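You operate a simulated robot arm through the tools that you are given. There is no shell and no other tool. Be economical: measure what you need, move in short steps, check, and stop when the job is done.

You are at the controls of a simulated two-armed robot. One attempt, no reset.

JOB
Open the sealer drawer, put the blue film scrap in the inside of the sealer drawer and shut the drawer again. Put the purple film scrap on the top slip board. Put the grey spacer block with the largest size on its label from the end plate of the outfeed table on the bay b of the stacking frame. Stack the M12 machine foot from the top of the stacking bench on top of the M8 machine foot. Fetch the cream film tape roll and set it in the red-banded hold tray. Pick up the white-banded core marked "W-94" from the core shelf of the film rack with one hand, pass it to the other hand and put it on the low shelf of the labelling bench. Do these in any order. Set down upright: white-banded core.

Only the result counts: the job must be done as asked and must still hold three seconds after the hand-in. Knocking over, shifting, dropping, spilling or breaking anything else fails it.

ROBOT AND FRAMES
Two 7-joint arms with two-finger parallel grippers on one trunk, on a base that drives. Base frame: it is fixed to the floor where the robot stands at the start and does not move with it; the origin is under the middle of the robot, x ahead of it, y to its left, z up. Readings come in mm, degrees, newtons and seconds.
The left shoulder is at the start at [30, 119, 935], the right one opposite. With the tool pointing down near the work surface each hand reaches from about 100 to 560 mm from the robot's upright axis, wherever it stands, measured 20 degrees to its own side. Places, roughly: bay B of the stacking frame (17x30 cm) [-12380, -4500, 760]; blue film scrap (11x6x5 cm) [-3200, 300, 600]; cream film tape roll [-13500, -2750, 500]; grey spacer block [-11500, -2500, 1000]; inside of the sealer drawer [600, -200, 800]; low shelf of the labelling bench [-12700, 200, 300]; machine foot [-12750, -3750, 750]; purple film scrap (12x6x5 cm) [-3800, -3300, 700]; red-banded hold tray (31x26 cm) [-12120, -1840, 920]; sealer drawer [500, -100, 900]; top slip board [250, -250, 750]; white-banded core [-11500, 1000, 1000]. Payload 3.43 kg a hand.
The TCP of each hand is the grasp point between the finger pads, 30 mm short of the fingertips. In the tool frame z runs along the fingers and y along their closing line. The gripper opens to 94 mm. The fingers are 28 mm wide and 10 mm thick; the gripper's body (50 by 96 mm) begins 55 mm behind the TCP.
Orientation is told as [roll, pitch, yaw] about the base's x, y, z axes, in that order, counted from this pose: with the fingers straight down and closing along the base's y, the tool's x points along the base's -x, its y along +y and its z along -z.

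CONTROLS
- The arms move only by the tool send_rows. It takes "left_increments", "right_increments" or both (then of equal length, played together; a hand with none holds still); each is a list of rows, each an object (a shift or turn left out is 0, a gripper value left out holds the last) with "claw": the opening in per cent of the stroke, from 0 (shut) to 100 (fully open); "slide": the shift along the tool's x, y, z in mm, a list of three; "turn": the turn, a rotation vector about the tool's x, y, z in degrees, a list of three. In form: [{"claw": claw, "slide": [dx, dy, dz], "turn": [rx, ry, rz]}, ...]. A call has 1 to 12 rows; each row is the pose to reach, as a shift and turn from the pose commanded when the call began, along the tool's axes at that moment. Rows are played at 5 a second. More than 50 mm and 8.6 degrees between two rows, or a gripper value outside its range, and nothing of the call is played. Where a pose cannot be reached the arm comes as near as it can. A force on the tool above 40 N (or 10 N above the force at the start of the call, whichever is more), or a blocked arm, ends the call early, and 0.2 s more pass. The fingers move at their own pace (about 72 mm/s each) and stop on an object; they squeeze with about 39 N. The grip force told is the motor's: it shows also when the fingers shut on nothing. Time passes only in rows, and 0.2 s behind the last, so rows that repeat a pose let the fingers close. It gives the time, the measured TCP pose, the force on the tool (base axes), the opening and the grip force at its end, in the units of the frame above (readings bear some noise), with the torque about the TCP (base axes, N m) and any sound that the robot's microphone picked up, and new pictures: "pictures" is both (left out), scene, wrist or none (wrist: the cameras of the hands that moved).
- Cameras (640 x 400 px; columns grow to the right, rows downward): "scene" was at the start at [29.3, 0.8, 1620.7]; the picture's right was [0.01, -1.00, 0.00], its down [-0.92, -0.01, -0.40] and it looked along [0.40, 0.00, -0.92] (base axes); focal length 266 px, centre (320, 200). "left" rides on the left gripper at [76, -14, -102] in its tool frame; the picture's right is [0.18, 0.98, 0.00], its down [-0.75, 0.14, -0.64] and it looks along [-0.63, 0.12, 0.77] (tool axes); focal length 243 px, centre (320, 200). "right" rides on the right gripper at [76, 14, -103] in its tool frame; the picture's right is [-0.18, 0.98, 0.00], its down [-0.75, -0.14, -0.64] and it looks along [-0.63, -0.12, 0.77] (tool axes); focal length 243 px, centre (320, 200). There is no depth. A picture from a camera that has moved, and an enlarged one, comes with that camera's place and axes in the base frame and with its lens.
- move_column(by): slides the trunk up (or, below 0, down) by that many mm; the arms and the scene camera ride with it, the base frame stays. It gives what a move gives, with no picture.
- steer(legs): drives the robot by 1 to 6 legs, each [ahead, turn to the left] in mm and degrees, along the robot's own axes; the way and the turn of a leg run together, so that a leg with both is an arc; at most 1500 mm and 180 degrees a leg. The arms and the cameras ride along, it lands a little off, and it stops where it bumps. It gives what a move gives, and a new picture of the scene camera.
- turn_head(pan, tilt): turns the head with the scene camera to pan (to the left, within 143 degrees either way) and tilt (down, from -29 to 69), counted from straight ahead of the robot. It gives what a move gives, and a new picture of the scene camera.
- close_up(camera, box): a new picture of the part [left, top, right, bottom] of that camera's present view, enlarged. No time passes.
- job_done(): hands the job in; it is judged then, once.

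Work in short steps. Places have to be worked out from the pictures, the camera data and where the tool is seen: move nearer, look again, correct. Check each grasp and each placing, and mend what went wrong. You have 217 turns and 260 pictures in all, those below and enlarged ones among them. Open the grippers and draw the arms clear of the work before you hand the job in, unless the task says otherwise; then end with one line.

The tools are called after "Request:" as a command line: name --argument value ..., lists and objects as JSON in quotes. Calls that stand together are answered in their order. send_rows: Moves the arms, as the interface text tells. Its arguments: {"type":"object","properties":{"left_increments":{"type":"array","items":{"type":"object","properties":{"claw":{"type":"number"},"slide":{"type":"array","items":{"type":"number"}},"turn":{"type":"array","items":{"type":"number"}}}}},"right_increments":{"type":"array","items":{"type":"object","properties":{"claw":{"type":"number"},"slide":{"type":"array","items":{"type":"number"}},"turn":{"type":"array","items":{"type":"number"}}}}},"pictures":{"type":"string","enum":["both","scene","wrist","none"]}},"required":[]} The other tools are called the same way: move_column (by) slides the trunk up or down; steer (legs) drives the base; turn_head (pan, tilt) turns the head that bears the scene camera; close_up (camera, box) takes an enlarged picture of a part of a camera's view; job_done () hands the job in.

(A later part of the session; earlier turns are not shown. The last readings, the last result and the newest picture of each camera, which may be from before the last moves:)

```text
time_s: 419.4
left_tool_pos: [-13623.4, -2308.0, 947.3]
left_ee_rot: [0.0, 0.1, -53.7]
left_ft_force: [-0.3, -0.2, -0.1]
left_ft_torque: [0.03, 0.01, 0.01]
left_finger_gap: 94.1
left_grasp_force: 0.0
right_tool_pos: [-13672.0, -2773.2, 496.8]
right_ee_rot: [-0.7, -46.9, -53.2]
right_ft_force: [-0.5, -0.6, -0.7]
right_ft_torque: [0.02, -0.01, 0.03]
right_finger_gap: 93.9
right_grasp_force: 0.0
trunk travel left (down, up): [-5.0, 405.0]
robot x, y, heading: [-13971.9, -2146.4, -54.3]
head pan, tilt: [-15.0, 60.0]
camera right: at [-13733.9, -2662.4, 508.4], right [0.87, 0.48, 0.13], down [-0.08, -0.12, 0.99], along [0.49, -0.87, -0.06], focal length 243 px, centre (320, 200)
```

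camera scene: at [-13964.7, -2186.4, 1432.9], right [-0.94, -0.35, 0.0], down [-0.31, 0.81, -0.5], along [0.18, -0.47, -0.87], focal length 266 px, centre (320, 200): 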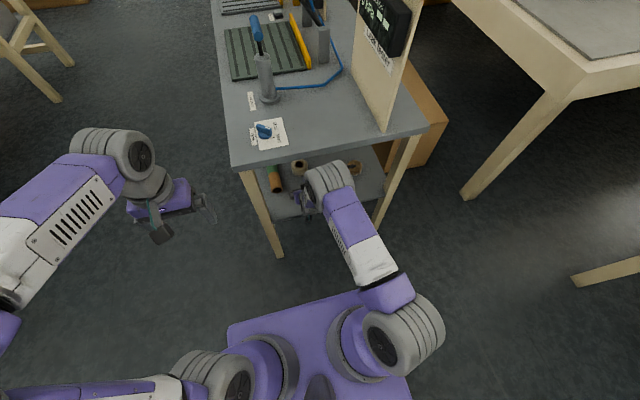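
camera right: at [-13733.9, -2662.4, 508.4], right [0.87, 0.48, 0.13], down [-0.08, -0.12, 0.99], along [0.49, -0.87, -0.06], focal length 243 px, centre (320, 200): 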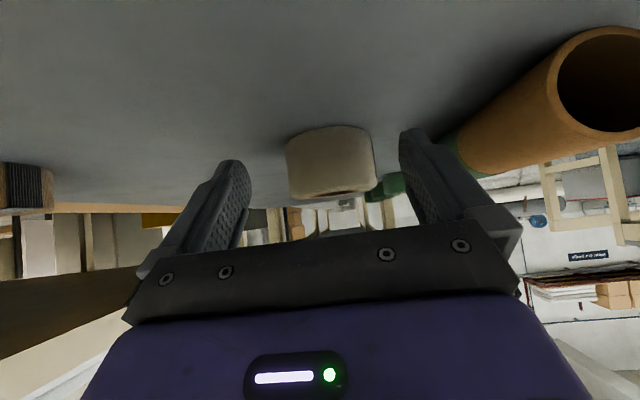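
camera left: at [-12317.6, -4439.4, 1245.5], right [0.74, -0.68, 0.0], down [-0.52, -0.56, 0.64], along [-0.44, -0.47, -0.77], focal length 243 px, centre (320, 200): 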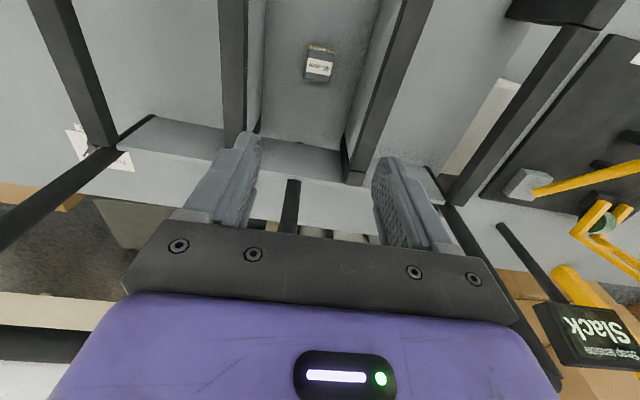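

Aligned. Advance the final 62 mm and close.

Request:
send_rows --right_increments '[{"slide": [-11, 0, 18]}, {"slide": [-22, 0, 37]}, {"slide": [-32, 0, 55]}, {"slide": [-32, 0, 55], "claw": 0}, {"slide": [-32, 0, 55], "claw": 0}, {"slide": [-32, 0, 55], "claw": 0}, {"slide": [-32, 0, 55], "claw": 0}]' --pictures "wrist"

```text
time_s: 421.0
left_tool_pos: [-13623.6, -2308.1, 946.5]
left_ee_rot: [0.0, 0.0, -53.8]
left_ft_force: [0.2, -0.2, 0.6]
left_ft_torque: [-0.04, 0.03, -0.03]
left_finger_gap: 94.1
left_grasp_force: 0.0
right_tool_pos: [-13636.8, -2820.7, 485.0]
right_ee_rot: [-0.7, -46.9, -53.1]
right_ft_force: [0.3, 0.4, 0.2]
right_ft_torque: [0.04, 0.02, 0.03]
right_finger_gap: 70.7
right_grasp_force: 39.2
trunk travel left (down, up): [-5.0, 405.0]
robot x, y, heading: [-13970.4, -2146.3, -54.1]
head pan, tilt: [-15.0, 60.0]
camera right: at [-13699.0, -2711.8, 496.7], right [0.87, 0.48, 0.13], down [-0.08, -0.12, 0.99], along [0.49, -0.87, -0.06], focal length 243 px, centre (320, 200)
```

right: 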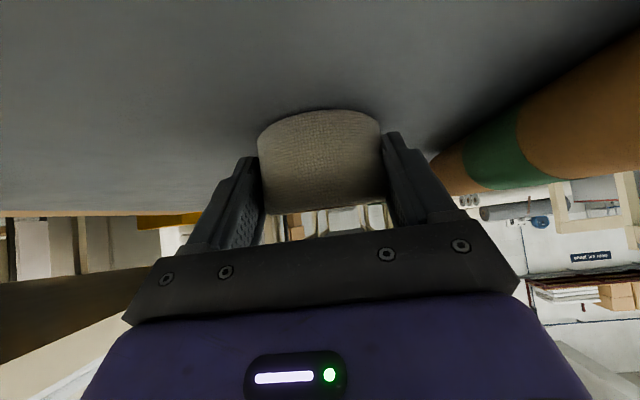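

Gripped (70.7 mm). Lift 25 mm and withdraw.

Request:
send_rows --right_increments '[{"slide": [-9, 0, -9]}, {"slide": [-18, 0, -17]}, {"slide": [9, 0, -46]}, {"slide": [36, 0, -75]}, {"slide": [64, 0, -105]}, {"slide": [91, 0, -134]}, {"slide": [118, 0, -163]}, {"slide": [146, 0, -192]}]' --pictures "wrist"

Request:
steer --legs '[[-400, 0]]'

```text
time_s: 422.8
left_tool_pos: [-13623.3, -2307.2, 946.0]
left_ee_rot: [0.0, 0.0, -53.7]
left_ft_force: [0.5, 0.1, 0.7]
left_ft_torque: [-0.01, 0.02, 0.0]
left_finger_gap: 94.0
left_grasp_force: 0.0
right_tool_pos: [-13778.1, -2628.1, 512.5]
right_ee_rot: [-0.6, -47.0, -53.3]
right_ft_force: [0.9, 1.0, -0.4]
right_ft_torque: [0.0, 0.0, -0.03]
right_finger_gap: 70.2
right_grasp_force: 39.2
trunk travel left (down, up): [-5.0, 405.0]
robot x, y, heading: [-13969.0, -2146.1, -54.2]
head pan, tilt: [-15.0, 60.0]
camera right: at [-13841.6, -2518.4, 523.9], right [0.87, 0.48, 0.13], down [-0.08, -0.12, 0.99], along [0.49, -0.87, -0.06], focal length 243 px, centre (320, 200)
```

right: 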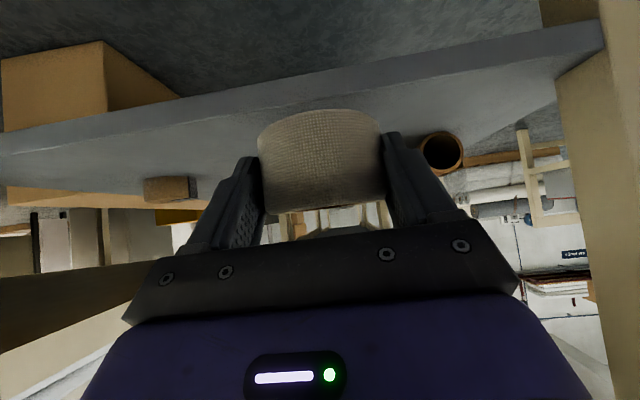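

```text
time_s: 425.3
left_tool_pos: [-13859.6, -1977.8, 946.1]
left_ee_rot: [0.1, 0.0, -53.5]
left_ft_force: [0.1, 0.2, -1.3]
left_ft_torque: [-0.02, 0.01, 0.0]
left_finger_gap: 94.1
left_grasp_force: 0.1
right_tool_pos: [-14013.9, -2299.9, 511.8]
right_ee_rot: [-0.7, -46.9, -53.0]
right_ft_force: [-0.7, 0.1, -0.2]
right_ft_torque: [-0.02, 0.01, -0.02]
right_finger_gap: 70.6
right_grasp_force: 39.2
trunk travel left (down, up): [-5.0, 405.0]
robot x, y, heading: [-14207.8, -1819.6, -54.1]
head pan, tilt: [-15.0, 60.0]
camera scene: at [-14201.5, -1857.8, 1432.9], right [-0.93, -0.36, 0.0], down [-0.31, 0.81, -0.5], along [0.18, -0.47, -0.87], focal length 266 px, centre (320, 200)
```

scene: 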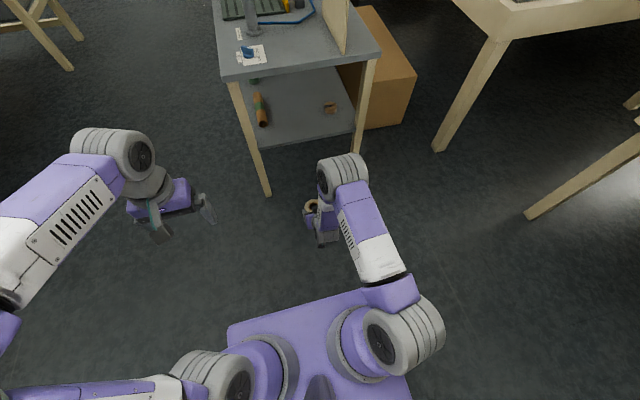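

Cream roll held. Raise the trunk fully and drive across to the tray at the outfeed table's end.

Request:
move_column --by 395

Request:
steer --legs '[[0, 39], [1500, 0], [0, 52]]'

Request:
turn_head --pan 0 --tilt 50

```text
time_s: 429.1
left_tool_pos: [-13860.0, -1978.2, 1340.2]
left_ee_rot: [0.0, 0.0, -53.6]
left_ft_force: [0.4, -0.1, -0.7]
left_ft_torque: [0.03, -0.01, -0.02]
left_finger_gap: 94.0
left_grasp_force: 0.1
right_tool_pos: [-14013.1, -2299.7, 907.9]
right_ee_rot: [-0.7, -46.9, -52.9]
right_ft_force: [0.3, 0.3, -0.4]
right_ft_torque: [0.02, -0.01, 0.01]
right_finger_gap: 70.3
right_grasp_force: 39.2
trunk travel left (down, up): [-400.0, 10.0]
robot x, y, heading: [-14208.9, -1823.1, -54.0]
head pan, tilt: [-15.0, 60.0]
```

```text
time_s: 440.7
left_tool_pos: [-12607.9, -1906.9, 1341.7]
left_ee_rot: [0.0, 0.0, 36.3]
left_ft_force: [-0.1, 0.9, -0.2]
left_ft_torque: [-0.01, 0.0, -0.02]
left_finger_gap: 94.0
left_grasp_force: 0.1
right_tool_pos: [-12285.3, -2060.4, 905.8]
right_ee_rot: [-0.7, -46.9, 37.1]
right_ft_force: [-0.1, 0.6, -0.5]
right_ft_torque: [0.02, 0.03, 0.01]
right_finger_gap: 70.0
right_grasp_force: 38.6
trunk travel left (down, up): [-400.0, 10.0]
robot x, y, heading: [-12762.4, -2255.4, 36.1]
head pan, tilt: [-15.0, 60.0]
camera scene: at [-12726.0, -2248.7, 1827.9], right [0.36, -0.93, 0.0], down [-0.81, -0.31, -0.5], along [0.47, 0.18, -0.87], focal length 266 px, centre (320, 200)
```

scene: 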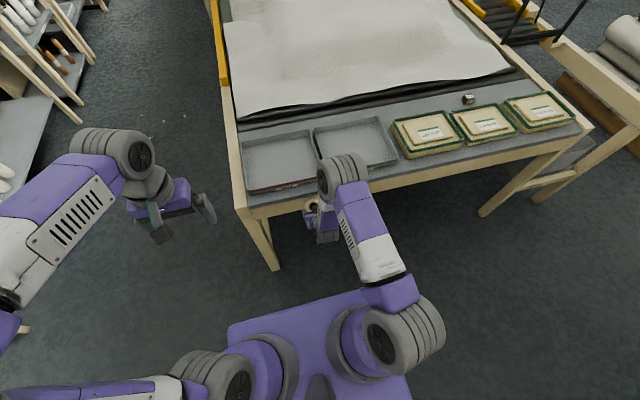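

```text
time_s: 441.4
left_tool_pos: [-12606.8, -1907.3, 1340.8]
left_ee_rot: [0.0, 0.0, 36.4]
left_ft_force: [-0.3, 0.3, 0.1]
left_ft_torque: [0.0, 0.01, 0.02]
left_finger_gap: 94.0
left_grasp_force: 0.0
right_tool_pos: [-12285.2, -2060.3, 908.1]
right_ee_rot: [-0.7, -46.9, 36.9]
right_ft_force: [0.1, 0.2, -0.4]
right_ft_torque: [-0.02, 0.01, 0.0]
right_finger_gap: 70.2
right_grasp_force: 39.6
trunk travel left (down, up): [-400.0, 10.0]
robot x, y, heading: [-12762.1, -2258.9, 36.1]
head pan, tilt: [0.0, 50.0]
camera scene: at [-12725.7, -2227.6, 1840.4], right [0.59, -0.81, 0.0], down [-0.62, -0.45, -0.64], along [0.52, 0.38, -0.77], focal length 266 px, centre (320, 200)
```

scene: 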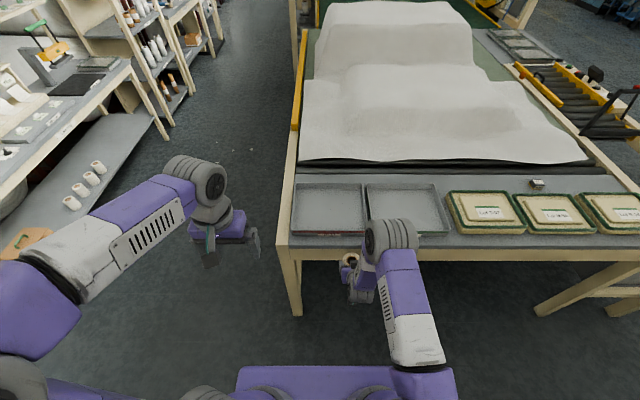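

I zoom on the trays for the band color.

Request:
close_up --camera "scene" --box '[280, 170, 460, 282]'

```text
3.56 times, centred on (370, 226) of scene
camera zoom: at [-12725.7, -2227.6, 1840.4], right [0.59, -0.81, 0.0], down [-0.62, -0.45, -0.64], along [0.52, 0.38, -0.77], focal length 944 px, centre (142, 108)
```

zoom: 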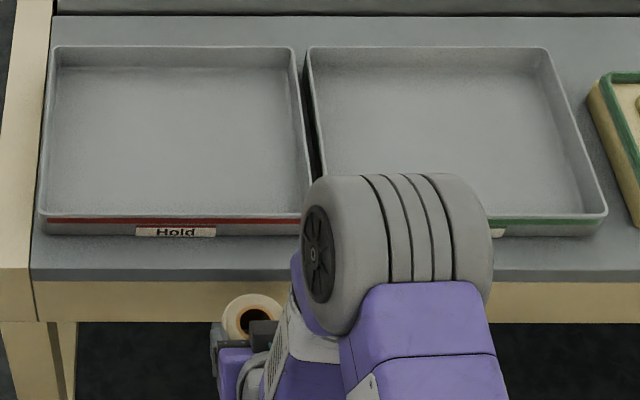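

Red-banded tray is the left one; floor centre (-12121,-1840). Raise the right hand 135 mm, then drive 165 mm ahead.

Request:
send_rows --right_increments '[{"slide": [-25, 0, -23]}, {"slide": [-50, 0, -46]}, {"slide": [-75, 0, -69]}, {"slide": [-100, 0, -93]}]' --pictures "none"

Request:
steer --legs '[[160, 0]]'

```text
time_s: 442.4
left_tool_pos: [-12607.3, -1907.7, 1342.3]
left_ee_rot: [0.0, 0.0, 36.4]
left_ft_force: [1.3, -1.4, 0.2]
left_ft_torque: [0.0, -0.01, -0.02]
left_finger_gap: 94.1
left_grasp_force: 0.1
right_tool_pos: [-12286.9, -2060.8, 1045.9]
right_ee_rot: [-0.8, -46.9, 37.0]
right_ft_force: [-0.3, -1.4, -0.2]
right_ft_torque: [0.01, 0.0, -0.03]
right_finger_gap: 70.2
right_grasp_force: 39.2
trunk travel left (down, up): [-400.0, 10.0]
robot x, y, heading: [-12763.5, -2258.3, 35.9]
head pan, tilt: [0.0, 50.0]
```

```text
time_s: 443.9
left_tool_pos: [-12477.7, -1812.5, 1341.4]
left_ee_rot: [0.1, 0.0, 36.5]
left_ft_force: [-0.5, 0.2, 0.4]
left_ft_torque: [-0.02, 0.0, -0.01]
left_finger_gap: 94.1
left_grasp_force: 0.1
right_tool_pos: [-12157.2, -1966.5, 1046.1]
right_ee_rot: [-0.7, -46.8, 37.0]
right_ft_force: [0.3, 1.3, -0.6]
right_ft_torque: [0.03, 0.01, 0.0]
right_finger_gap: 70.0
right_grasp_force: 39.1
trunk travel left (down, up): [-400.0, 10.0]
robot x, y, heading: [-12635.0, -2160.6, 36.0]
head pan, tilt: [0.0, 50.0]
camera scene: at [-12596.1, -2133.5, 1840.5], right [0.59, -0.81, 0.0], down [-0.62, -0.45, -0.64], along [0.52, 0.38, -0.77], focal length 266 px, centre (320, 200)
```

scene: 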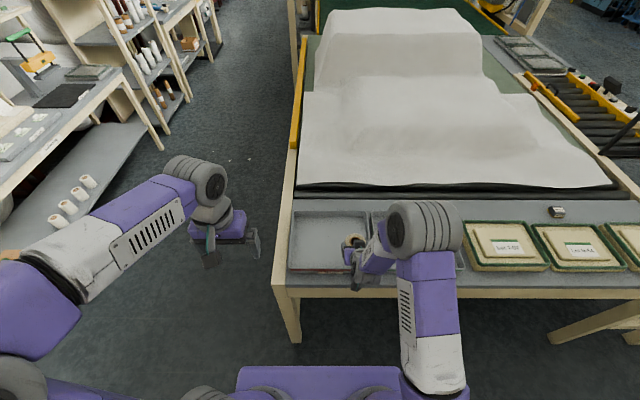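

Move over the tray centre: 105 forward, 79 left, staying high.

Request:
send_rows --right_increments '[{"slide": [-18, 20, 19]}, {"slide": [-36, 40, 38]}, {"slide": [-54, 60, 58]}, {"slide": [-72, 79, 77]}]'

```text
time_s: 444.9
left_tool_pos: [-12477.7, -1811.4, 1341.4]
left_ee_rot: [-0.1, 0.0, 36.4]
left_ft_force: [-0.6, 0.5, 0.1]
left_ft_torque: [-0.01, 0.03, 0.03]
left_finger_gap: 93.9
left_grasp_force: 0.1
right_tool_pos: [-12117.4, -1839.7, 1045.3]
right_ee_rot: [-0.8, -46.9, 36.9]
right_ft_force: [0.7, -0.1, -0.7]
right_ft_torque: [-0.05, -0.01, 0.04]
right_finger_gap: 69.9
right_grasp_force: 38.4
trunk travel left (down, up): [-400.0, 10.0]
robot x, y, heading: [-12634.9, -2162.2, 35.9]
head pan, tilt: [0.0, 50.0]
camera scene: at [-12596.0, -2132.1, 1840.4], right [0.59, -0.81, 0.0], down [-0.62, -0.45, -0.64], along [0.52, 0.38, -0.77], focal length 266 px, centre (320, 200)
camera right: at [-12227.2, -1904.1, 1057.4], right [-0.48, 0.87, 0.13], down [0.12, -0.08, 0.99], along [0.87, 0.49, -0.06], focal length 243 px, centre (320, 200)
```

scene: 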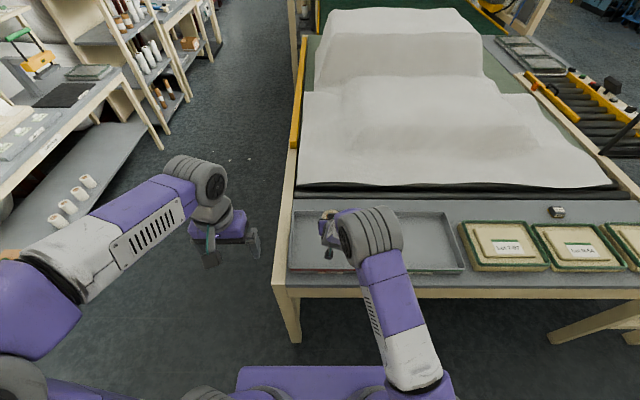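
right: 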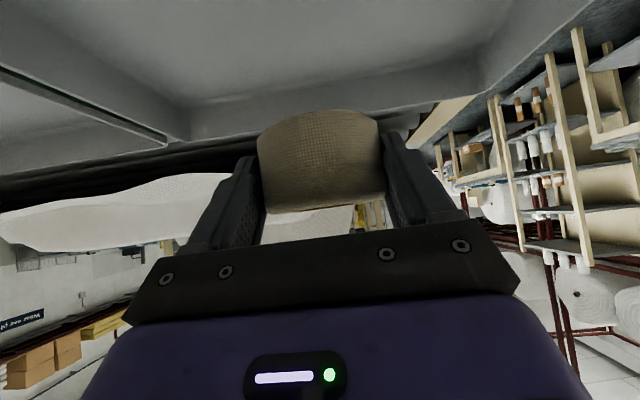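

To keep the wrist camera clear of the tray's near wall, shift 35 mm back, then descend 55 mm.

Request:
send_rows --right_increments '[{"slide": [24, 0, -25]}, {"slide": [38, 0, -12]}, {"slide": [53, 0, 2]}, {"slide": [64, 0, 12]}]' --pictures "both"

```text
time_s: 445.9
left_tool_pos: [-12478.2, -1812.7, 1340.7]
left_ee_rot: [-0.1, 0.0, 36.4]
left_ft_force: [-0.2, 0.4, 0.0]
left_ft_torque: [-0.02, 0.02, 0.01]
left_finger_gap: 94.0
left_grasp_force: 0.1
right_tool_pos: [-12148.0, -1860.2, 989.4]
right_ee_rot: [-0.7, -46.9, 37.0]
right_ft_force: [0.1, 1.0, -1.6]
right_ft_torque: [-0.02, 0.02, -0.01]
right_finger_gap: 70.1
right_grasp_force: 39.2
trunk travel left (down, up): [-400.0, 10.0]
robot x, y, heading: [-12638.4, -2160.5, 35.9]
head pan, tilt: [0.0, 50.0]
camera scene: at [-12595.8, -2133.2, 1840.4], right [0.59, -0.81, 0.0], down [-0.62, -0.45, -0.64], along [0.52, 0.38, -0.77], focal length 266 px, centre (320, 200)
camera right: at [-12258.2, -1925.3, 1000.6], right [-0.48, 0.87, 0.13], down [0.12, -0.08, 0.99], along [0.87, 0.49, -0.06], focal length 243 px, centre (320, 200)
```

scene: 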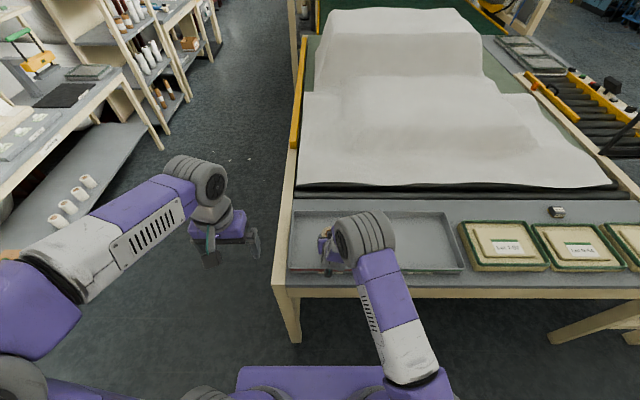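
right: 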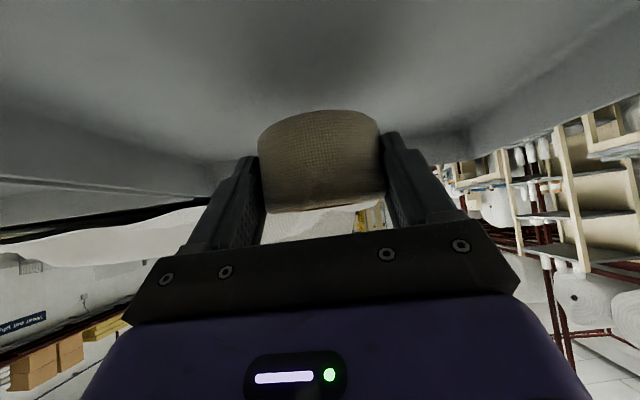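

Continue down gently to contact.

Request:
send_rows --right_increments '[{"slide": [3, 0, 2.7]}, {"slide": [6, 0, 5.5]}, {"slide": [9, 0, 8.2]}, {"slide": [12, 0, 11]}, {"slide": [15, 0, 13.6]}, {"slide": [18, 0, 16.4]}]' --pictures "wrist"

```text
time_s: 447.3
left_tool_pos: [-12477.0, -1814.1, 1341.2]
left_ee_rot: [0.0, 0.0, 36.4]
left_ft_force: [-0.8, -0.1, 0.3]
left_ft_torque: [0.0, -0.02, -0.04]
left_finger_gap: 93.9
left_grasp_force: 0.0
right_tool_pos: [-12147.5, -1860.4, 964.8]
right_ee_rot: [-0.6, -46.8, 37.1]
right_ft_force: [0.3, 0.0, -0.7]
right_ft_torque: [-0.02, 0.01, -0.02]
right_finger_gap: 70.0
right_grasp_force: 38.3
trunk travel left (down, up): [-400.0, 10.0]
robot x, y, heading: [-12638.7, -2162.7, 35.7]
head pan, tilt: [0.0, 50.0]
camera right: at [-12257.5, -1924.2, 977.4], right [-0.48, 0.87, 0.13], down [0.12, -0.08, 0.99], along [0.87, 0.49, -0.06], focal length 243 px, centre (320, 200)
```

right: 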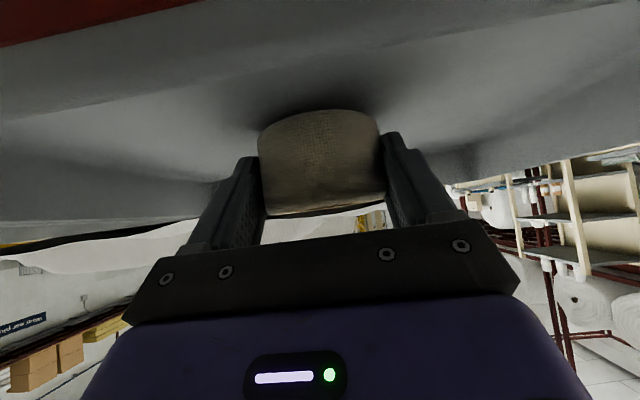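

Request:
send_rows --right_increments '[{"slide": [2, 0, 2]}, {"slide": [4, 0, 4]}, {"slide": [6.5, 0, 6]}, {"slide": [8.7, 0, 8.2]}]' --pictures "wrist"

```text
time_s: 448.3
left_tool_pos: [-12480.1, -1814.9, 1342.7]
left_ee_rot: [0.0, -0.2, 36.4]
left_ft_force: [0.2, -0.2, -0.2]
left_ft_torque: [0.0, -0.02, -0.02]
left_finger_gap: 93.9
left_grasp_force: 0.1
right_tool_pos: [-12146.5, -1861.1, 958.9]
right_ee_rot: [-0.5, -47.6, 36.8]
right_ft_force: [-3.7, -5.7, 25.9]
right_ft_torque: [0.29, 0.62, 0.17]
right_finger_gap: 70.2
right_grasp_force: 38.7
trunk travel left (down, up): [-400.0, 10.0]
robot x, y, heading: [-12637.3, -2161.0, 35.9]
head pan, tilt: [0.0, 50.0]
camera right: at [-12256.6, -1926.0, 969.1], right [-0.48, 0.86, 0.13], down [0.11, -0.09, 0.99], along [0.87, 0.49, -0.05], focal length 243 px, centre (320, 200)
```

right: 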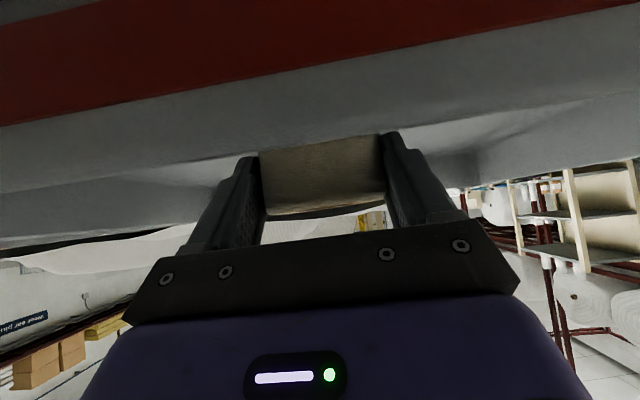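

Roll has touched the tray floor (26 N, lever near the roll). Ease up, open, and withdraw along the tool axis.

Request:
send_rows --right_increments '[{"slide": [-2, 0, -2]}, {"slide": [-2, 0, -2], "claw": 100}, {"slide": [-2, 0, -2], "claw": 100}, {"slide": [-2, 0, -2], "claw": 100}, {"slide": [-5, 0, -35], "claw": 100}, {"slide": [-8, 0, -80], "claw": 100}, {"slide": [-10, 0, -125], "claw": 100}, {"slide": [-50, 0, -150], "claw": 100}]'

```text
time_s: 450.1
left_tool_pos: [-12478.2, -1813.3, 1340.7]
left_ee_rot: [-0.1, -0.2, 36.4]
left_ft_force: [-0.1, 0.1, 0.3]
left_ft_torque: [-0.02, -0.03, 0.0]
left_finger_gap: 94.0
left_grasp_force: 0.1
right_tool_pos: [-12206.3, -1907.4, 1092.3]
right_ee_rot: [-0.6, -46.8, 37.0]
right_ft_force: [-0.3, -0.4, -0.1]
right_ft_torque: [-0.01, 0.02, 0.01]
right_finger_gap: 93.9
right_grasp_force: 0.1
trunk travel left (down, up): [-400.0, 10.0]
robot x, y, heading: [-12636.3, -2159.3, 35.6]
head pan, tilt: [0.0, 50.0]
camera scene: at [-12596.8, -2134.0, 1840.5], right [0.59, -0.81, 0.0], down [-0.62, -0.45, -0.64], along [0.52, 0.38, -0.77], focal length 266 px, centre (320, 200)
camera right: at [-12316.5, -1971.0, 1104.3], right [-0.48, 0.87, 0.13], down [0.12, -0.08, 0.99], along [0.87, 0.49, -0.06], focal length 243 px, centre (320, 200)
```

scene: 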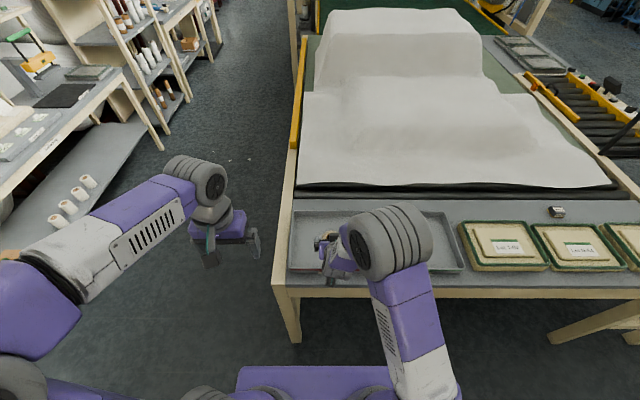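
right: 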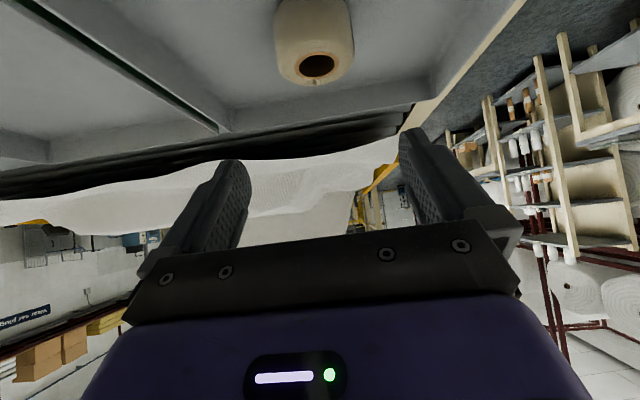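

The cream roll stands in the red-banded tray. Un-pitch the right hand, lower the trunk, and drive toward the film rack.

Request:
send_rows --right_increments '[{"slide": [12, 0, -25], "turn": [0, 7.8, 0]}, {"slide": [24, 0, -50], "turn": [0, 15.6, 0]}, {"slide": [36, 0, -75], "turn": [0, 23.4, 0]}, {"slide": [48, 0, -100], "turn": [0, 31.2, 0]}, {"slide": [60, 0, -120], "turn": [0, 39, 0]}, {"slide": [70, 0, -140], "turn": [0, 47, 0]}]' --pictures "none"

Request:
steer --legs '[[-150, 0], [0, 91], [950, 0], [0, -90], [1400, 0], [0, 60]]'

Request:
turn_head --pan 10 --tilt 30

```text
time_s: 451.5
left_tool_pos: [-12477.9, -1814.2, 1341.4]
left_ee_rot: [0.1, 0.0, 36.3]
left_ft_force: [0.1, 0.2, 0.3]
left_ft_torque: [0.0, 0.0, 0.01]
left_finger_gap: 93.9
left_grasp_force: 0.1
right_tool_pos: [-12328.4, -1993.2, 1137.2]
right_ee_rot: [-0.4, 0.2, 36.4]
right_ft_force: [0.7, 0.3, 0.2]
right_ft_torque: [0.0, 0.02, 0.02]
right_finger_gap: 94.3
right_grasp_force: 0.0
trunk travel left (down, up): [-400.0, 10.0]
robot x, y, heading: [-12633.0, -2162.4, 36.0]
head pan, tilt: [0.0, 50.0]
```

```text
time_s: 474.3
left_tool_pos: [-12442.9, -292.3, 1341.6]
left_ee_rot: [0.0, 0.0, 98.5]
left_ft_force: [-0.3, -0.1, 1.2]
left_ft_torque: [0.0, 0.02, 0.03]
left_finger_gap: 93.8
left_grasp_force: 0.0
right_tool_pos: [-12211.9, -243.9, 1136.7]
right_ee_rot: [-0.5, 0.1, 98.6]
right_ft_force: [-0.8, 0.1, 0.2]
right_ft_torque: [0.01, -0.03, 0.05]
right_finger_gap: 93.7
right_grasp_force: 0.0
trunk travel left (down, up): [-400.0, 10.0]
robot x, y, heading: [-12208.8, -594.0, 97.8]
head pan, tilt: [0.0, 50.0]
camera scene: at [-12213.8, -547.0, 1840.4], right [0.99, 0.14, 0.0], down [0.11, -0.76, -0.64], along [-0.09, 0.64, -0.77], focal length 266 px, centre (320, 200)
```

scene: 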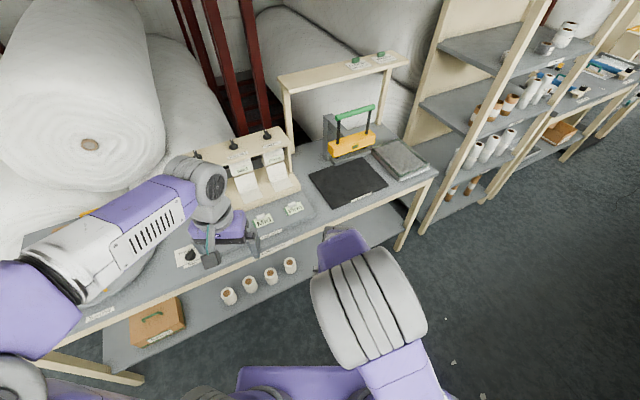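

```text
time_s: 475.1
left_tool_pos: [-12442.0, -293.1, 1339.7]
left_ee_rot: [0.1, 0.0, 98.5]
left_ft_force: [1.0, 0.6, -1.1]
left_ft_torque: [0.01, 0.0, -0.03]
left_finger_gap: 94.1
left_grasp_force: 0.1
right_tool_pos: [-12211.7, -244.6, 1137.3]
right_ee_rot: [-0.3, 0.1, 98.5]
right_ft_force: [-0.4, -0.6, -0.5]
right_ft_torque: [0.01, -0.03, -0.01]
right_finger_gap: 94.0
right_grasp_force: 0.1
trunk travel left (down, up): [-400.0, 10.0]
robot x, y, heading: [-12205.7, -592.9, 98.0]
head pan, tilt: [10.0, 30.0]
camera scene: at [-12230.8, -537.0, 1869.9], right [0.95, 0.31, 0.0], down [0.15, -0.48, -0.87], along [-0.27, 0.82, -0.5], focal length 266 px, centre (320, 200)
```

scene: 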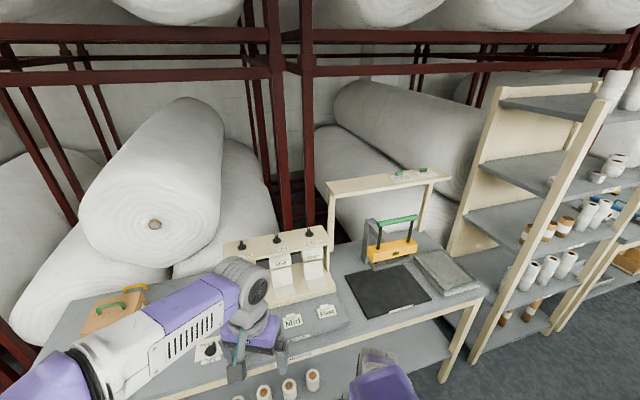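

I look at the core shelf closely.

Request:
turn_head --pan -25 --tilt 35

Request:
close_up --camera "scene" --box '[160, 40, 400, 190]'

```text
time_s: 476.1
left_tool_pos: [-12441.5, -292.0, 1341.1]
left_ee_rot: [-0.1, 0.0, 98.5]
left_ft_force: [-0.2, 0.3, 0.5]
left_ft_torque: [-0.03, 0.03, -0.05]
left_finger_gap: 94.1
left_grasp_force: 0.1
right_tool_pos: [-12211.4, -243.4, 1136.8]
right_ee_rot: [-0.4, 0.0, 98.6]
right_ft_force: [0.0, -0.4, -0.8]
right_ft_torque: [0.03, -0.02, -0.01]
right_finger_gap: 94.0
right_grasp_force: 0.1
trunk travel left (down, up): [-400.0, 10.0]
robot x, y, heading: [-12205.6, -592.8, 97.9]
head pan, tilt: [-25.0, 35.0]
camera scene: at [-12177.3, -538.9, 1862.2], right [0.96, -0.29, 0.0], down [-0.17, -0.55, -0.82], along [0.24, 0.78, -0.57], focal length 266 px, centre (320, 200)
```

scene: 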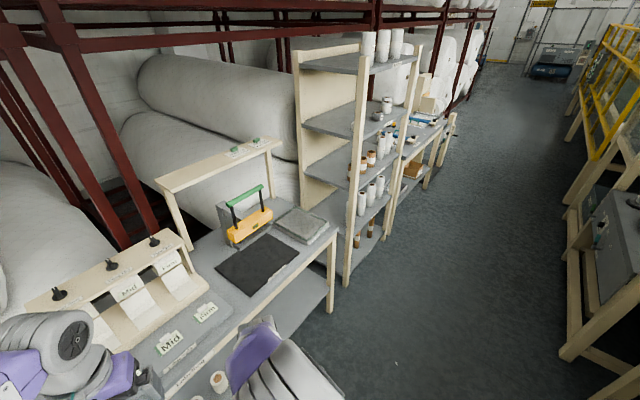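

```text
2.67 times, centred on (280, 115) of scene
camera zoom: at [-12177.3, -538.9, 1862.2], right [0.96, -0.29, 0.0], down [-0.17, -0.55, -0.82], along [0.24, 0.78, -0.57], focal length 708 px, centre (427, 427)
```

zoom: 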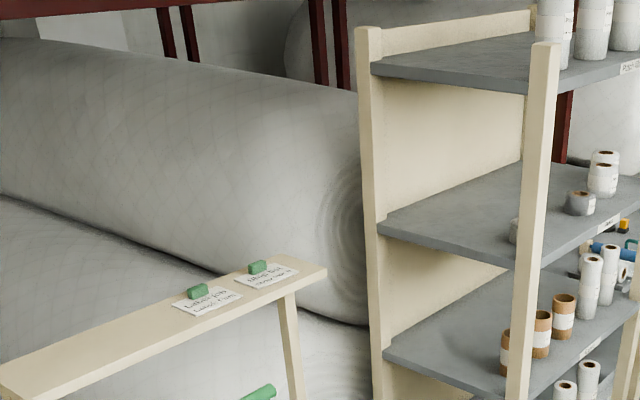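

The white-banded brown cores are on the third shelf, z≈1000. Drive along to face that shelf.

Request:
steer --legs '[[0, -61], [1450, 0], [0, 90]]'

Request:
turn_head --pan 0 --tilt 35

Request:
close_up --camera "scene" --box '[200, 100, 440, 250]'

```text
time_s: 490.1
left_tool_pos: [-11310.5, 401.9, 1340.5]
left_ee_rot: [-0.1, 0.0, 123.8]
left_ft_force: [-0.6, 0.1, -0.3]
left_ft_torque: [0.0, 0.0, 0.01]
left_finger_gap: 94.0
left_grasp_force: 0.1
right_tool_pos: [-11124.1, 542.7, 1137.0]
right_ee_rot: [-0.4, 0.1, 123.8]
right_ft_force: [-0.2, 0.6, -0.1]
right_ft_torque: [0.01, 0.0, -0.02]
right_finger_gap: 93.7
right_grasp_force: 0.1
trunk travel left (down, up): [-400.0, 10.0]
robot x, y, heading: [-10965.3, 225.2, 123.2]
head pan, tilt: [-25.0, 35.0]
camera scene: at [-10965.7, 291.2, 1862.2], right [0.99, 0.14, 0.0], down [0.08, -0.57, -0.82], along [-0.12, 0.81, -0.57], focal length 266 px, centre (320, 200)
```

scene: 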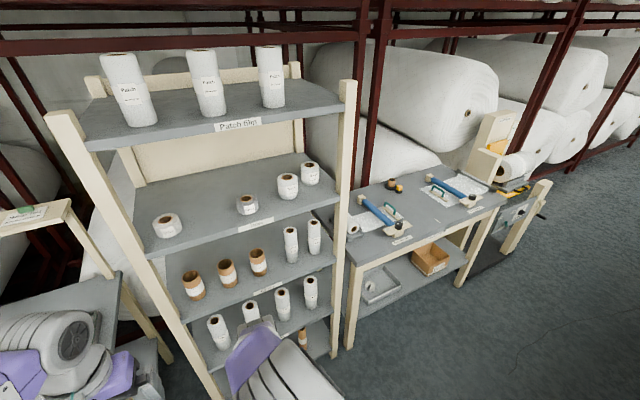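

```text
time_s: 491.0
left_tool_pos: [-11310.4, 402.6, 1341.4]
left_ee_rot: [0.1, 0.1, 123.8]
left_ft_force: [-0.3, 0.4, 0.6]
left_ft_torque: [0.01, 0.01, 0.01]
left_finger_gap: 94.0
left_grasp_force: 0.1
right_tool_pos: [-11123.8, 542.5, 1138.2]
right_ee_rot: [-0.4, 0.1, 123.9]
right_ft_force: [1.1, -0.5, 0.1]
right_ft_torque: [0.04, -0.01, -0.04]
right_finger_gap: 94.0
right_grasp_force: 0.0
trunk travel left (down, up): [-400.0, 10.0]
robot x, y, heading: [-10969.7, 229.2, 123.1]
head pan, tilt: [0.0, 35.0]
camera scene: at [-11001.2, 277.9, 1862.2], right [0.84, 0.55, 0.0], down [0.31, -0.48, -0.82], along [-0.45, 0.69, -0.57], focal length 266 px, centre (320, 200)
```

scene: 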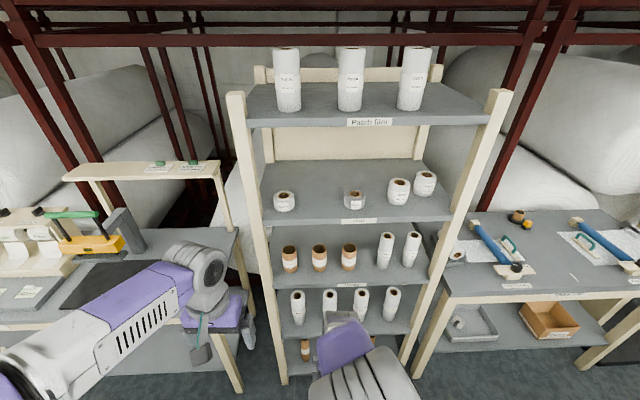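

```text
2.67 times, centred on (320, 175) of scene
camera zoom: at [-11001.2, 277.9, 1862.2], right [0.84, 0.55, 0.0], down [0.31, -0.48, -0.82], along [-0.45, 0.69, -0.57], focal length 708 px, centre (320, 267)
```

zoom: 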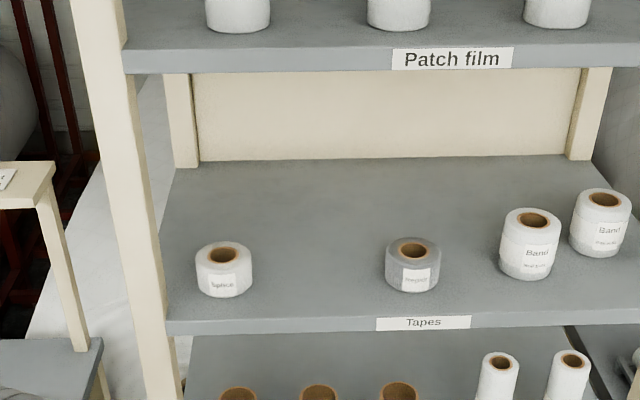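

I zoom in on the three white-banded cores.

Request:
close_up --camera "scene" --box '[272, 236, 368, 296]'

```text
6.67 times, centred on (320, 266) of scene
camera zoom: at [-11001.2, 277.9, 1862.2], right [0.84, 0.55, 0.0], down [0.31, -0.48, -0.82], along [-0.45, 0.69, -0.57], focal length 1770 px, centre (320, -240)
```

zoom: 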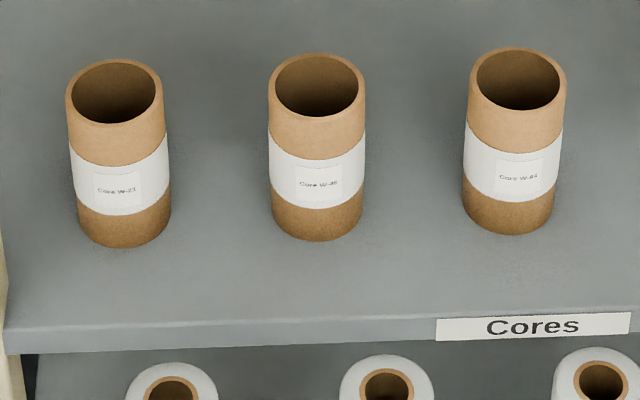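

Request:
close_up --camera "scene" --box '[342, 256, 358, 266]'

Request:
close_up --camera "scene" --box '[312, 256, 328, 266]'

```text
16.00 times, centred on (350, 261) of scene
camera zoom: at [-11001.2, 277.9, 1862.2], right [0.84, 0.55, 0.0], down [0.31, -0.48, -0.82], along [-0.45, 0.69, -0.57], focal length 4248 px, centre (-160, -776)
```

zoom: 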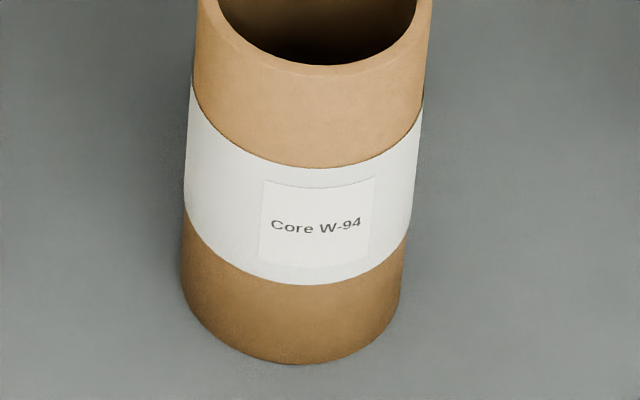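

```text
16.00 times, centred on (320, 261) of scene
camera zoom: at [-11001.2, 277.9, 1862.2], right [0.84, 0.55, 0.0], down [0.31, -0.48, -0.82], along [-0.45, 0.69, -0.57], focal length 4248 px, centre (320, -776)
```

zoom: 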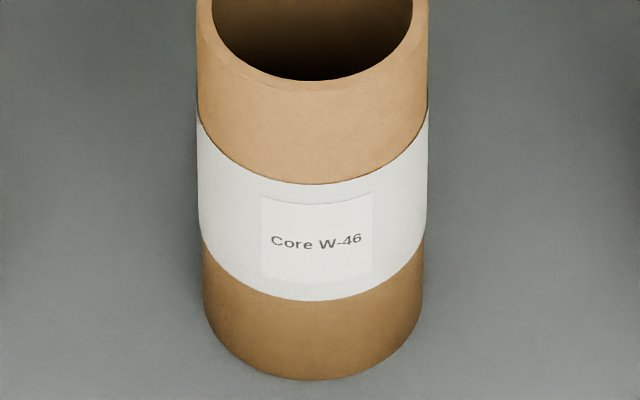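

W-94 is the right-hand one, at about (-11322,995), centre z≈1025. I drive 110 mm closer and pitch the right hand 50° forward in front of it.

Request:
steer --legs '[[110, 0]]'

Request:
send_rows --right_increments '[{"slide": [-15, -11, 5], "turn": [0, -7.2, 0]}, {"slide": [-30, -22, 10], "turn": [0, -14.3, 0]}, {"slide": [-45, -33, 20], "turn": [0, -21.5, 0]}, {"slide": [-60, -45, 30], "turn": [0, -28.6, 0]}, {"slide": [-80, -56, 45], "turn": [0, -35.8, 0]}, {"slide": [-100, -68, 62], "turn": [0, -43, 0]}, {"slide": [-120, -80, 78], "turn": [0, -50, 0]}]'

```text
time_s: 492.2
left_tool_pos: [-11369.2, 491.9, 1339.6]
left_ee_rot: [0.0, -0.1, 124.0]
left_ft_force: [-0.3, 0.1, 0.4]
left_ft_torque: [-0.03, -0.02, 0.0]
left_finger_gap: 93.9
left_grasp_force: 0.0
right_tool_pos: [-11182.8, 633.5, 1137.8]
right_ee_rot: [-0.4, 0.1, 124.1]
right_ft_force: [0.2, -1.0, 0.2]
right_ft_torque: [0.01, 0.01, 0.0]
right_finger_gap: 93.9
right_grasp_force: 0.0
trunk travel left (down, up): [-400.0, 10.0]
robot x, y, heading: [-11031.3, 321.7, 123.7]
head pan, tilt: [0.0, 35.0]
camera scene: at [-11060.5, 367.6, 1862.2], right [0.83, 0.55, 0.0], down [0.32, -0.48, -0.82], along [-0.45, 0.68, -0.57], focal length 266 px, centre (320, 200)
```

scene: 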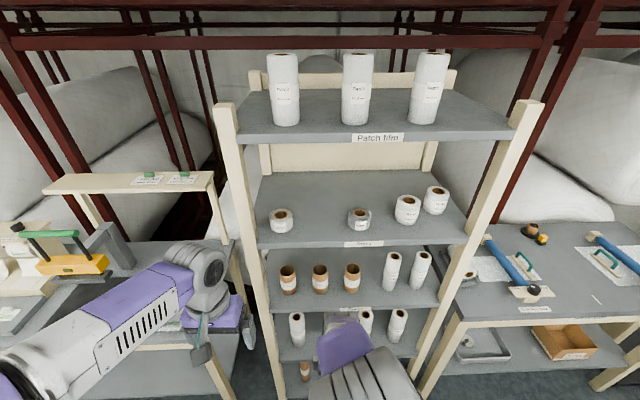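

```text
time_s: 493.8
left_tool_pos: [-11371.7, 492.3, 1341.9]
left_ee_rot: [0.0, -0.1, 123.8]
left_ft_force: [0.3, 0.8, 0.6]
left_ft_torque: [0.01, 0.0, -0.02]
left_finger_gap: 94.1
left_grasp_force: 0.1
right_tool_pos: [-11184.8, 777.6, 1058.9]
right_ee_rot: [-0.5, -49.9, 124.5]
right_ft_force: [0.0, 0.5, -0.8]
right_ft_torque: [-0.02, -0.03, -0.02]
right_finger_gap: 93.9
right_grasp_force: 0.1
trunk travel left (down, up): [-400.0, 10.0]
robot x, y, heading: [-11027.1, 318.2, 123.5]
head pan, tilt: [0.0, 35.0]
camera scene: at [-11061.2, 369.9, 1862.1], right [0.83, 0.55, 0.0], down [0.32, -0.48, -0.82], along [-0.45, 0.68, -0.57], focal length 266 px, centre (320, 200)
camera right: at [-11125.4, 662.9, 1062.7], right [-0.88, -0.45, 0.13], down [0.12, 0.07, 0.99], along [-0.46, 0.89, -0.01], focal length 243 px, centre (320, 200)
```

scene: 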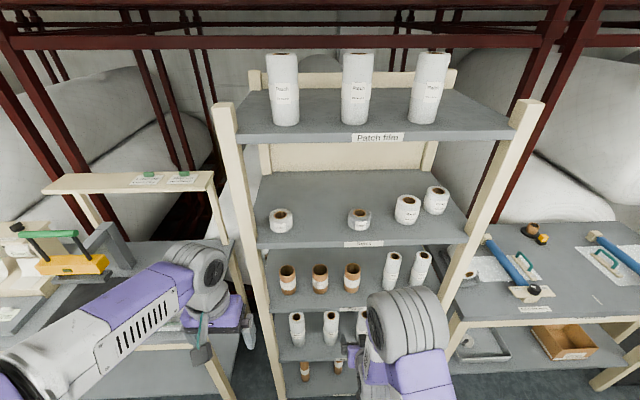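
right: 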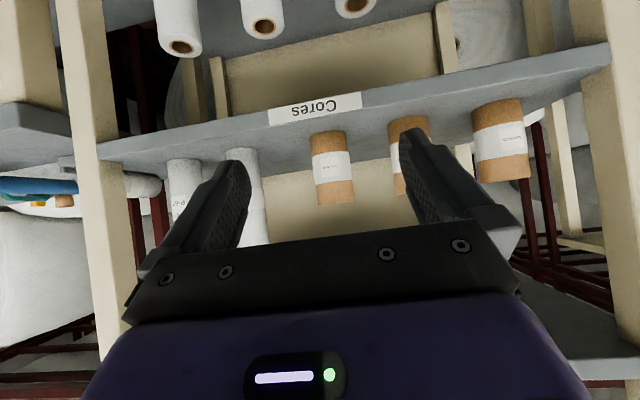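

W-94 is 248 mm ahead of the TCP, well aligned; core spans z≈957–1070. Advance 150 mm and re-check.

Request:
send_rows --right_increments '[{"slide": [-20, -1, 32]}, {"slide": [-40, -2, 65]}, {"slide": [-60, -3, 97]}, {"slide": [-80, -3, 129]}]' --pictures "wrist"

```text
time_s: 494.8
left_tool_pos: [-11372.2, 491.7, 1342.6]
left_ee_rot: [-0.1, 0.0, 123.9]
left_ft_force: [-0.5, -0.1, -0.4]
left_ft_torque: [0.0, -0.02, 0.01]
left_finger_gap: 93.9
left_grasp_force: 0.0
right_tool_pos: [-11264.3, 905.7, 1039.0]
right_ee_rot: [-0.5, -49.8, 124.5]
right_ft_force: [-1.0, 0.4, -0.3]
right_ft_torque: [0.0, 0.01, 0.0]
right_finger_gap: 93.9
right_grasp_force: 0.1
trunk travel left (down, up): [-400.0, 10.0]
robot x, y, heading: [-11031.6, 320.3, 123.4]
head pan, tilt: [0.0, 35.0]
camera right: at [-11204.9, 790.1, 1044.2], right [-0.88, -0.45, 0.13], down [0.11, 0.07, 0.99], along [-0.46, 0.89, -0.01], focal length 243 px, centre (320, 200)
```

right: 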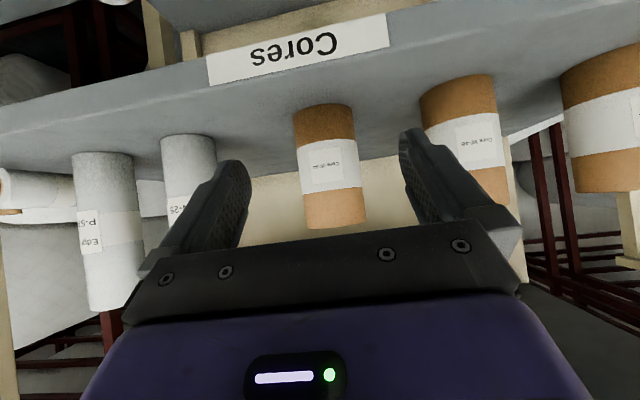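

Aligned; 96 mm left. Advance and close on the core.

Request:
send_rows --right_increments '[{"slide": [-20, 0, 25]}, {"slide": [-40, 0, 50]}, {"slide": [-60, 0, 75]}, {"slide": [-60, 0, 75], "claw": 0}, {"slide": [-60, 0, 75], "claw": 0}, {"slide": [-60, 0, 75], "claw": 0}, {"slide": [-60, 0, 75], "claw": 0}]' --pictures "wrist"

```text
time_s: 496.4
left_tool_pos: [-11370.1, 491.4, 1342.8]
left_ee_rot: [-0.1, 0.0, 123.9]
left_ft_force: [0.2, 0.3, 0.5]
left_ft_torque: [-0.01, 0.03, 0.0]
left_finger_gap: 94.0
left_grasp_force: 0.1
right_tool_pos: [-11320.6, 982.1, 1036.4]
right_ee_rot: [-0.7, -49.8, 124.5]
right_ft_force: [-0.6, 0.0, 0.1]
right_ft_torque: [-0.03, -0.02, -0.01]
right_finger_gap: 58.3
right_grasp_force: 38.5
trunk travel left (down, up): [-400.0, 10.0]
robot x, y, heading: [-11029.7, 319.8, 123.3]
head pan, tilt: [0.0, 35.0]
camera right: at [-11260.4, 867.1, 1041.3], right [-0.88, -0.45, 0.13], down [0.11, 0.07, 0.99], along [-0.46, 0.89, -0.01], focal length 243 px, centre (320, 200)
```

right: 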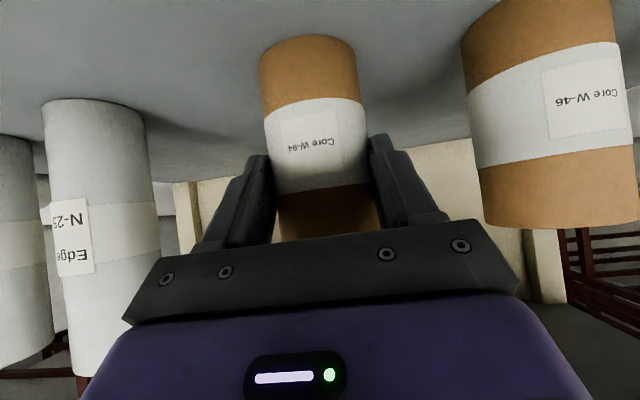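

Gripped W-94. Lift 30 mm and withdraw.

Request:
send_rows --right_increments '[{"slide": [-12, 0, -10]}, {"slide": [-23, 0, -19]}, {"slide": [6, 0, -53]}, {"slide": [35, 0, -88]}, {"slide": [64, 0, -122]}, {"slide": [93, 0, -157]}, {"slide": [122, 0, -191]}, {"slide": [138, 0, -210]}]' --pictures "none"

Request:
steer --legs '[[-450, 0]]'

```text
time_s: 498.2
left_tool_pos: [-11369.4, 491.7, 1342.6]
left_ee_rot: [-0.1, 0.0, 123.9]
left_ft_force: [-0.9, -0.2, 0.3]
left_ft_torque: [0.01, 0.0, -0.02]
left_finger_gap: 93.9
left_grasp_force: 0.0
right_tool_pos: [-11179.2, 778.0, 1066.6]
right_ee_rot: [-0.7, -49.9, 124.6]
right_ft_force: [0.3, -0.3, -0.1]
right_ft_torque: [-0.02, 0.02, 0.0]
right_finger_gap: 58.4
right_grasp_force: 38.6
trunk travel left (down, up): [-400.0, 10.0]
robot x, y, heading: [-11027.0, 319.1, 123.1]
head pan, tilt: [0.0, 35.0]
```

```text
time_s: 500.9
left_tool_pos: [-11123.9, 116.5, 1341.2]
left_ee_rot: [0.0, 0.0, 124.1]
left_ft_force: [0.8, -0.3, -0.5]
left_ft_torque: [0.0, 0.04, 0.01]
left_finger_gap: 94.2
left_grasp_force: 0.0
right_tool_pos: [-10933.9, 404.1, 1067.6]
right_ee_rot: [-0.6, -49.9, 124.8]
right_ft_force: [0.2, 0.3, -0.9]
right_ft_torque: [0.01, -0.03, -0.05]
right_finger_gap: 58.4
right_grasp_force: 38.5
trunk travel left (down, up): [-400.0, 10.0]
robot x, y, heading: [-10781.9, -53.0, 123.6]
head pan, tilt: [0.0, 35.0]
camera scene: at [-10813.6, -5.3, 1862.1], right [0.83, 0.55, 0.0], down [0.32, -0.48, -0.82], along [-0.45, 0.68, -0.57], focal length 266 px, centre (320, 200)
```

scene: 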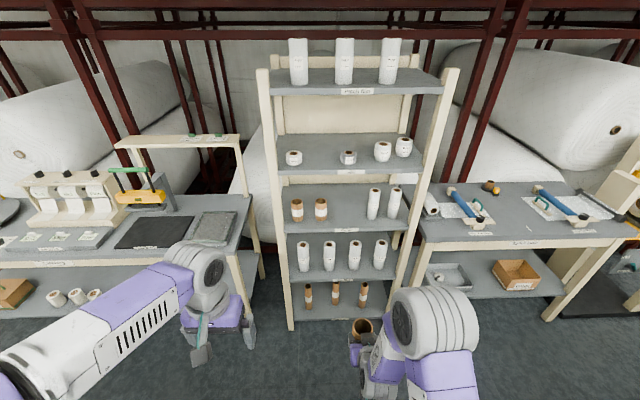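

W-94 is held by the right hand (upper part). Now prepare the hand-over: swing the right hand 40° left to a point in front of the chest, and yaw/lower the left hand.

Request:
send_rows --right_increments '[{"slide": [-3, 21, 10], "turn": [-5.1, 0, -4.3]}, {"slide": [-5, 42, 20], "turn": [-10.2, 0, -8.6]}, {"slide": [-8, 63, 30], "turn": [-15.3, 0, -12.9]}, {"slide": [-10, 84, 40], "turn": [-20.4, 0, -17.1]}, {"slide": [-13, 105, 50], "turn": [-25.5, 0, -21.4]}, {"slide": [-15, 126, 59], "turn": [-30.6, 0, -25.7]}]' --left_increments '[{"slide": [-8, 5, 32], "turn": [0, 0, 8.3]}, {"slide": [-16, 10, 64], "turn": [0, 0, 16.6]}, {"slide": [-24, 15, 96], "turn": [0, 0, 25]}, {"slide": [-32, 20, 128], "turn": [0, 0, 33.3]}, {"slide": [-40, 25, 160], "turn": [0, 0, 41.7]}, {"slide": [-50, 30, 190], "turn": [0, 0, 50]}]' --pictures "scene"

```text
time_s: 502.3
left_tool_pos: [-11176.4, 142.0, 1155.0]
left_ee_rot: [-0.2, -0.1, 74.0]
left_ft_force: [-0.2, -1.3, -0.9]
left_ft_torque: [-0.03, 0.0, -0.04]
left_finger_gap: 94.2
left_grasp_force: 0.1
right_tool_pos: [-11070.3, 379.4, 1039.3]
right_ee_rot: [-0.4, -49.6, 164.7]
right_ft_force: [0.5, 0.5, -0.2]
right_ft_torque: [-0.04, -0.04, 0.03]
right_finger_gap: 58.5
right_grasp_force: 38.7
trunk travel left (down, up): [-400.0, 10.0]
robot x, y, heading: [-10782.0, -51.7, 123.8]
head pan, tilt: [0.0, 35.0]
camera scene: at [-10815.0, -3.7, 1862.1], right [0.83, 0.55, 0.0], down [0.32, -0.48, -0.82], along [-0.45, 0.68, -0.57], focal length 266 px, centre (320, 200)
```

scene: 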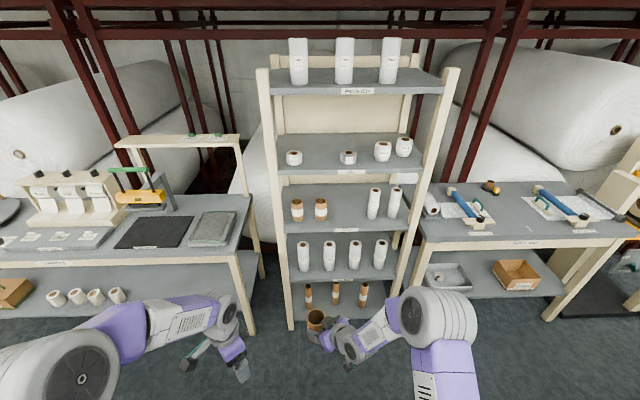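

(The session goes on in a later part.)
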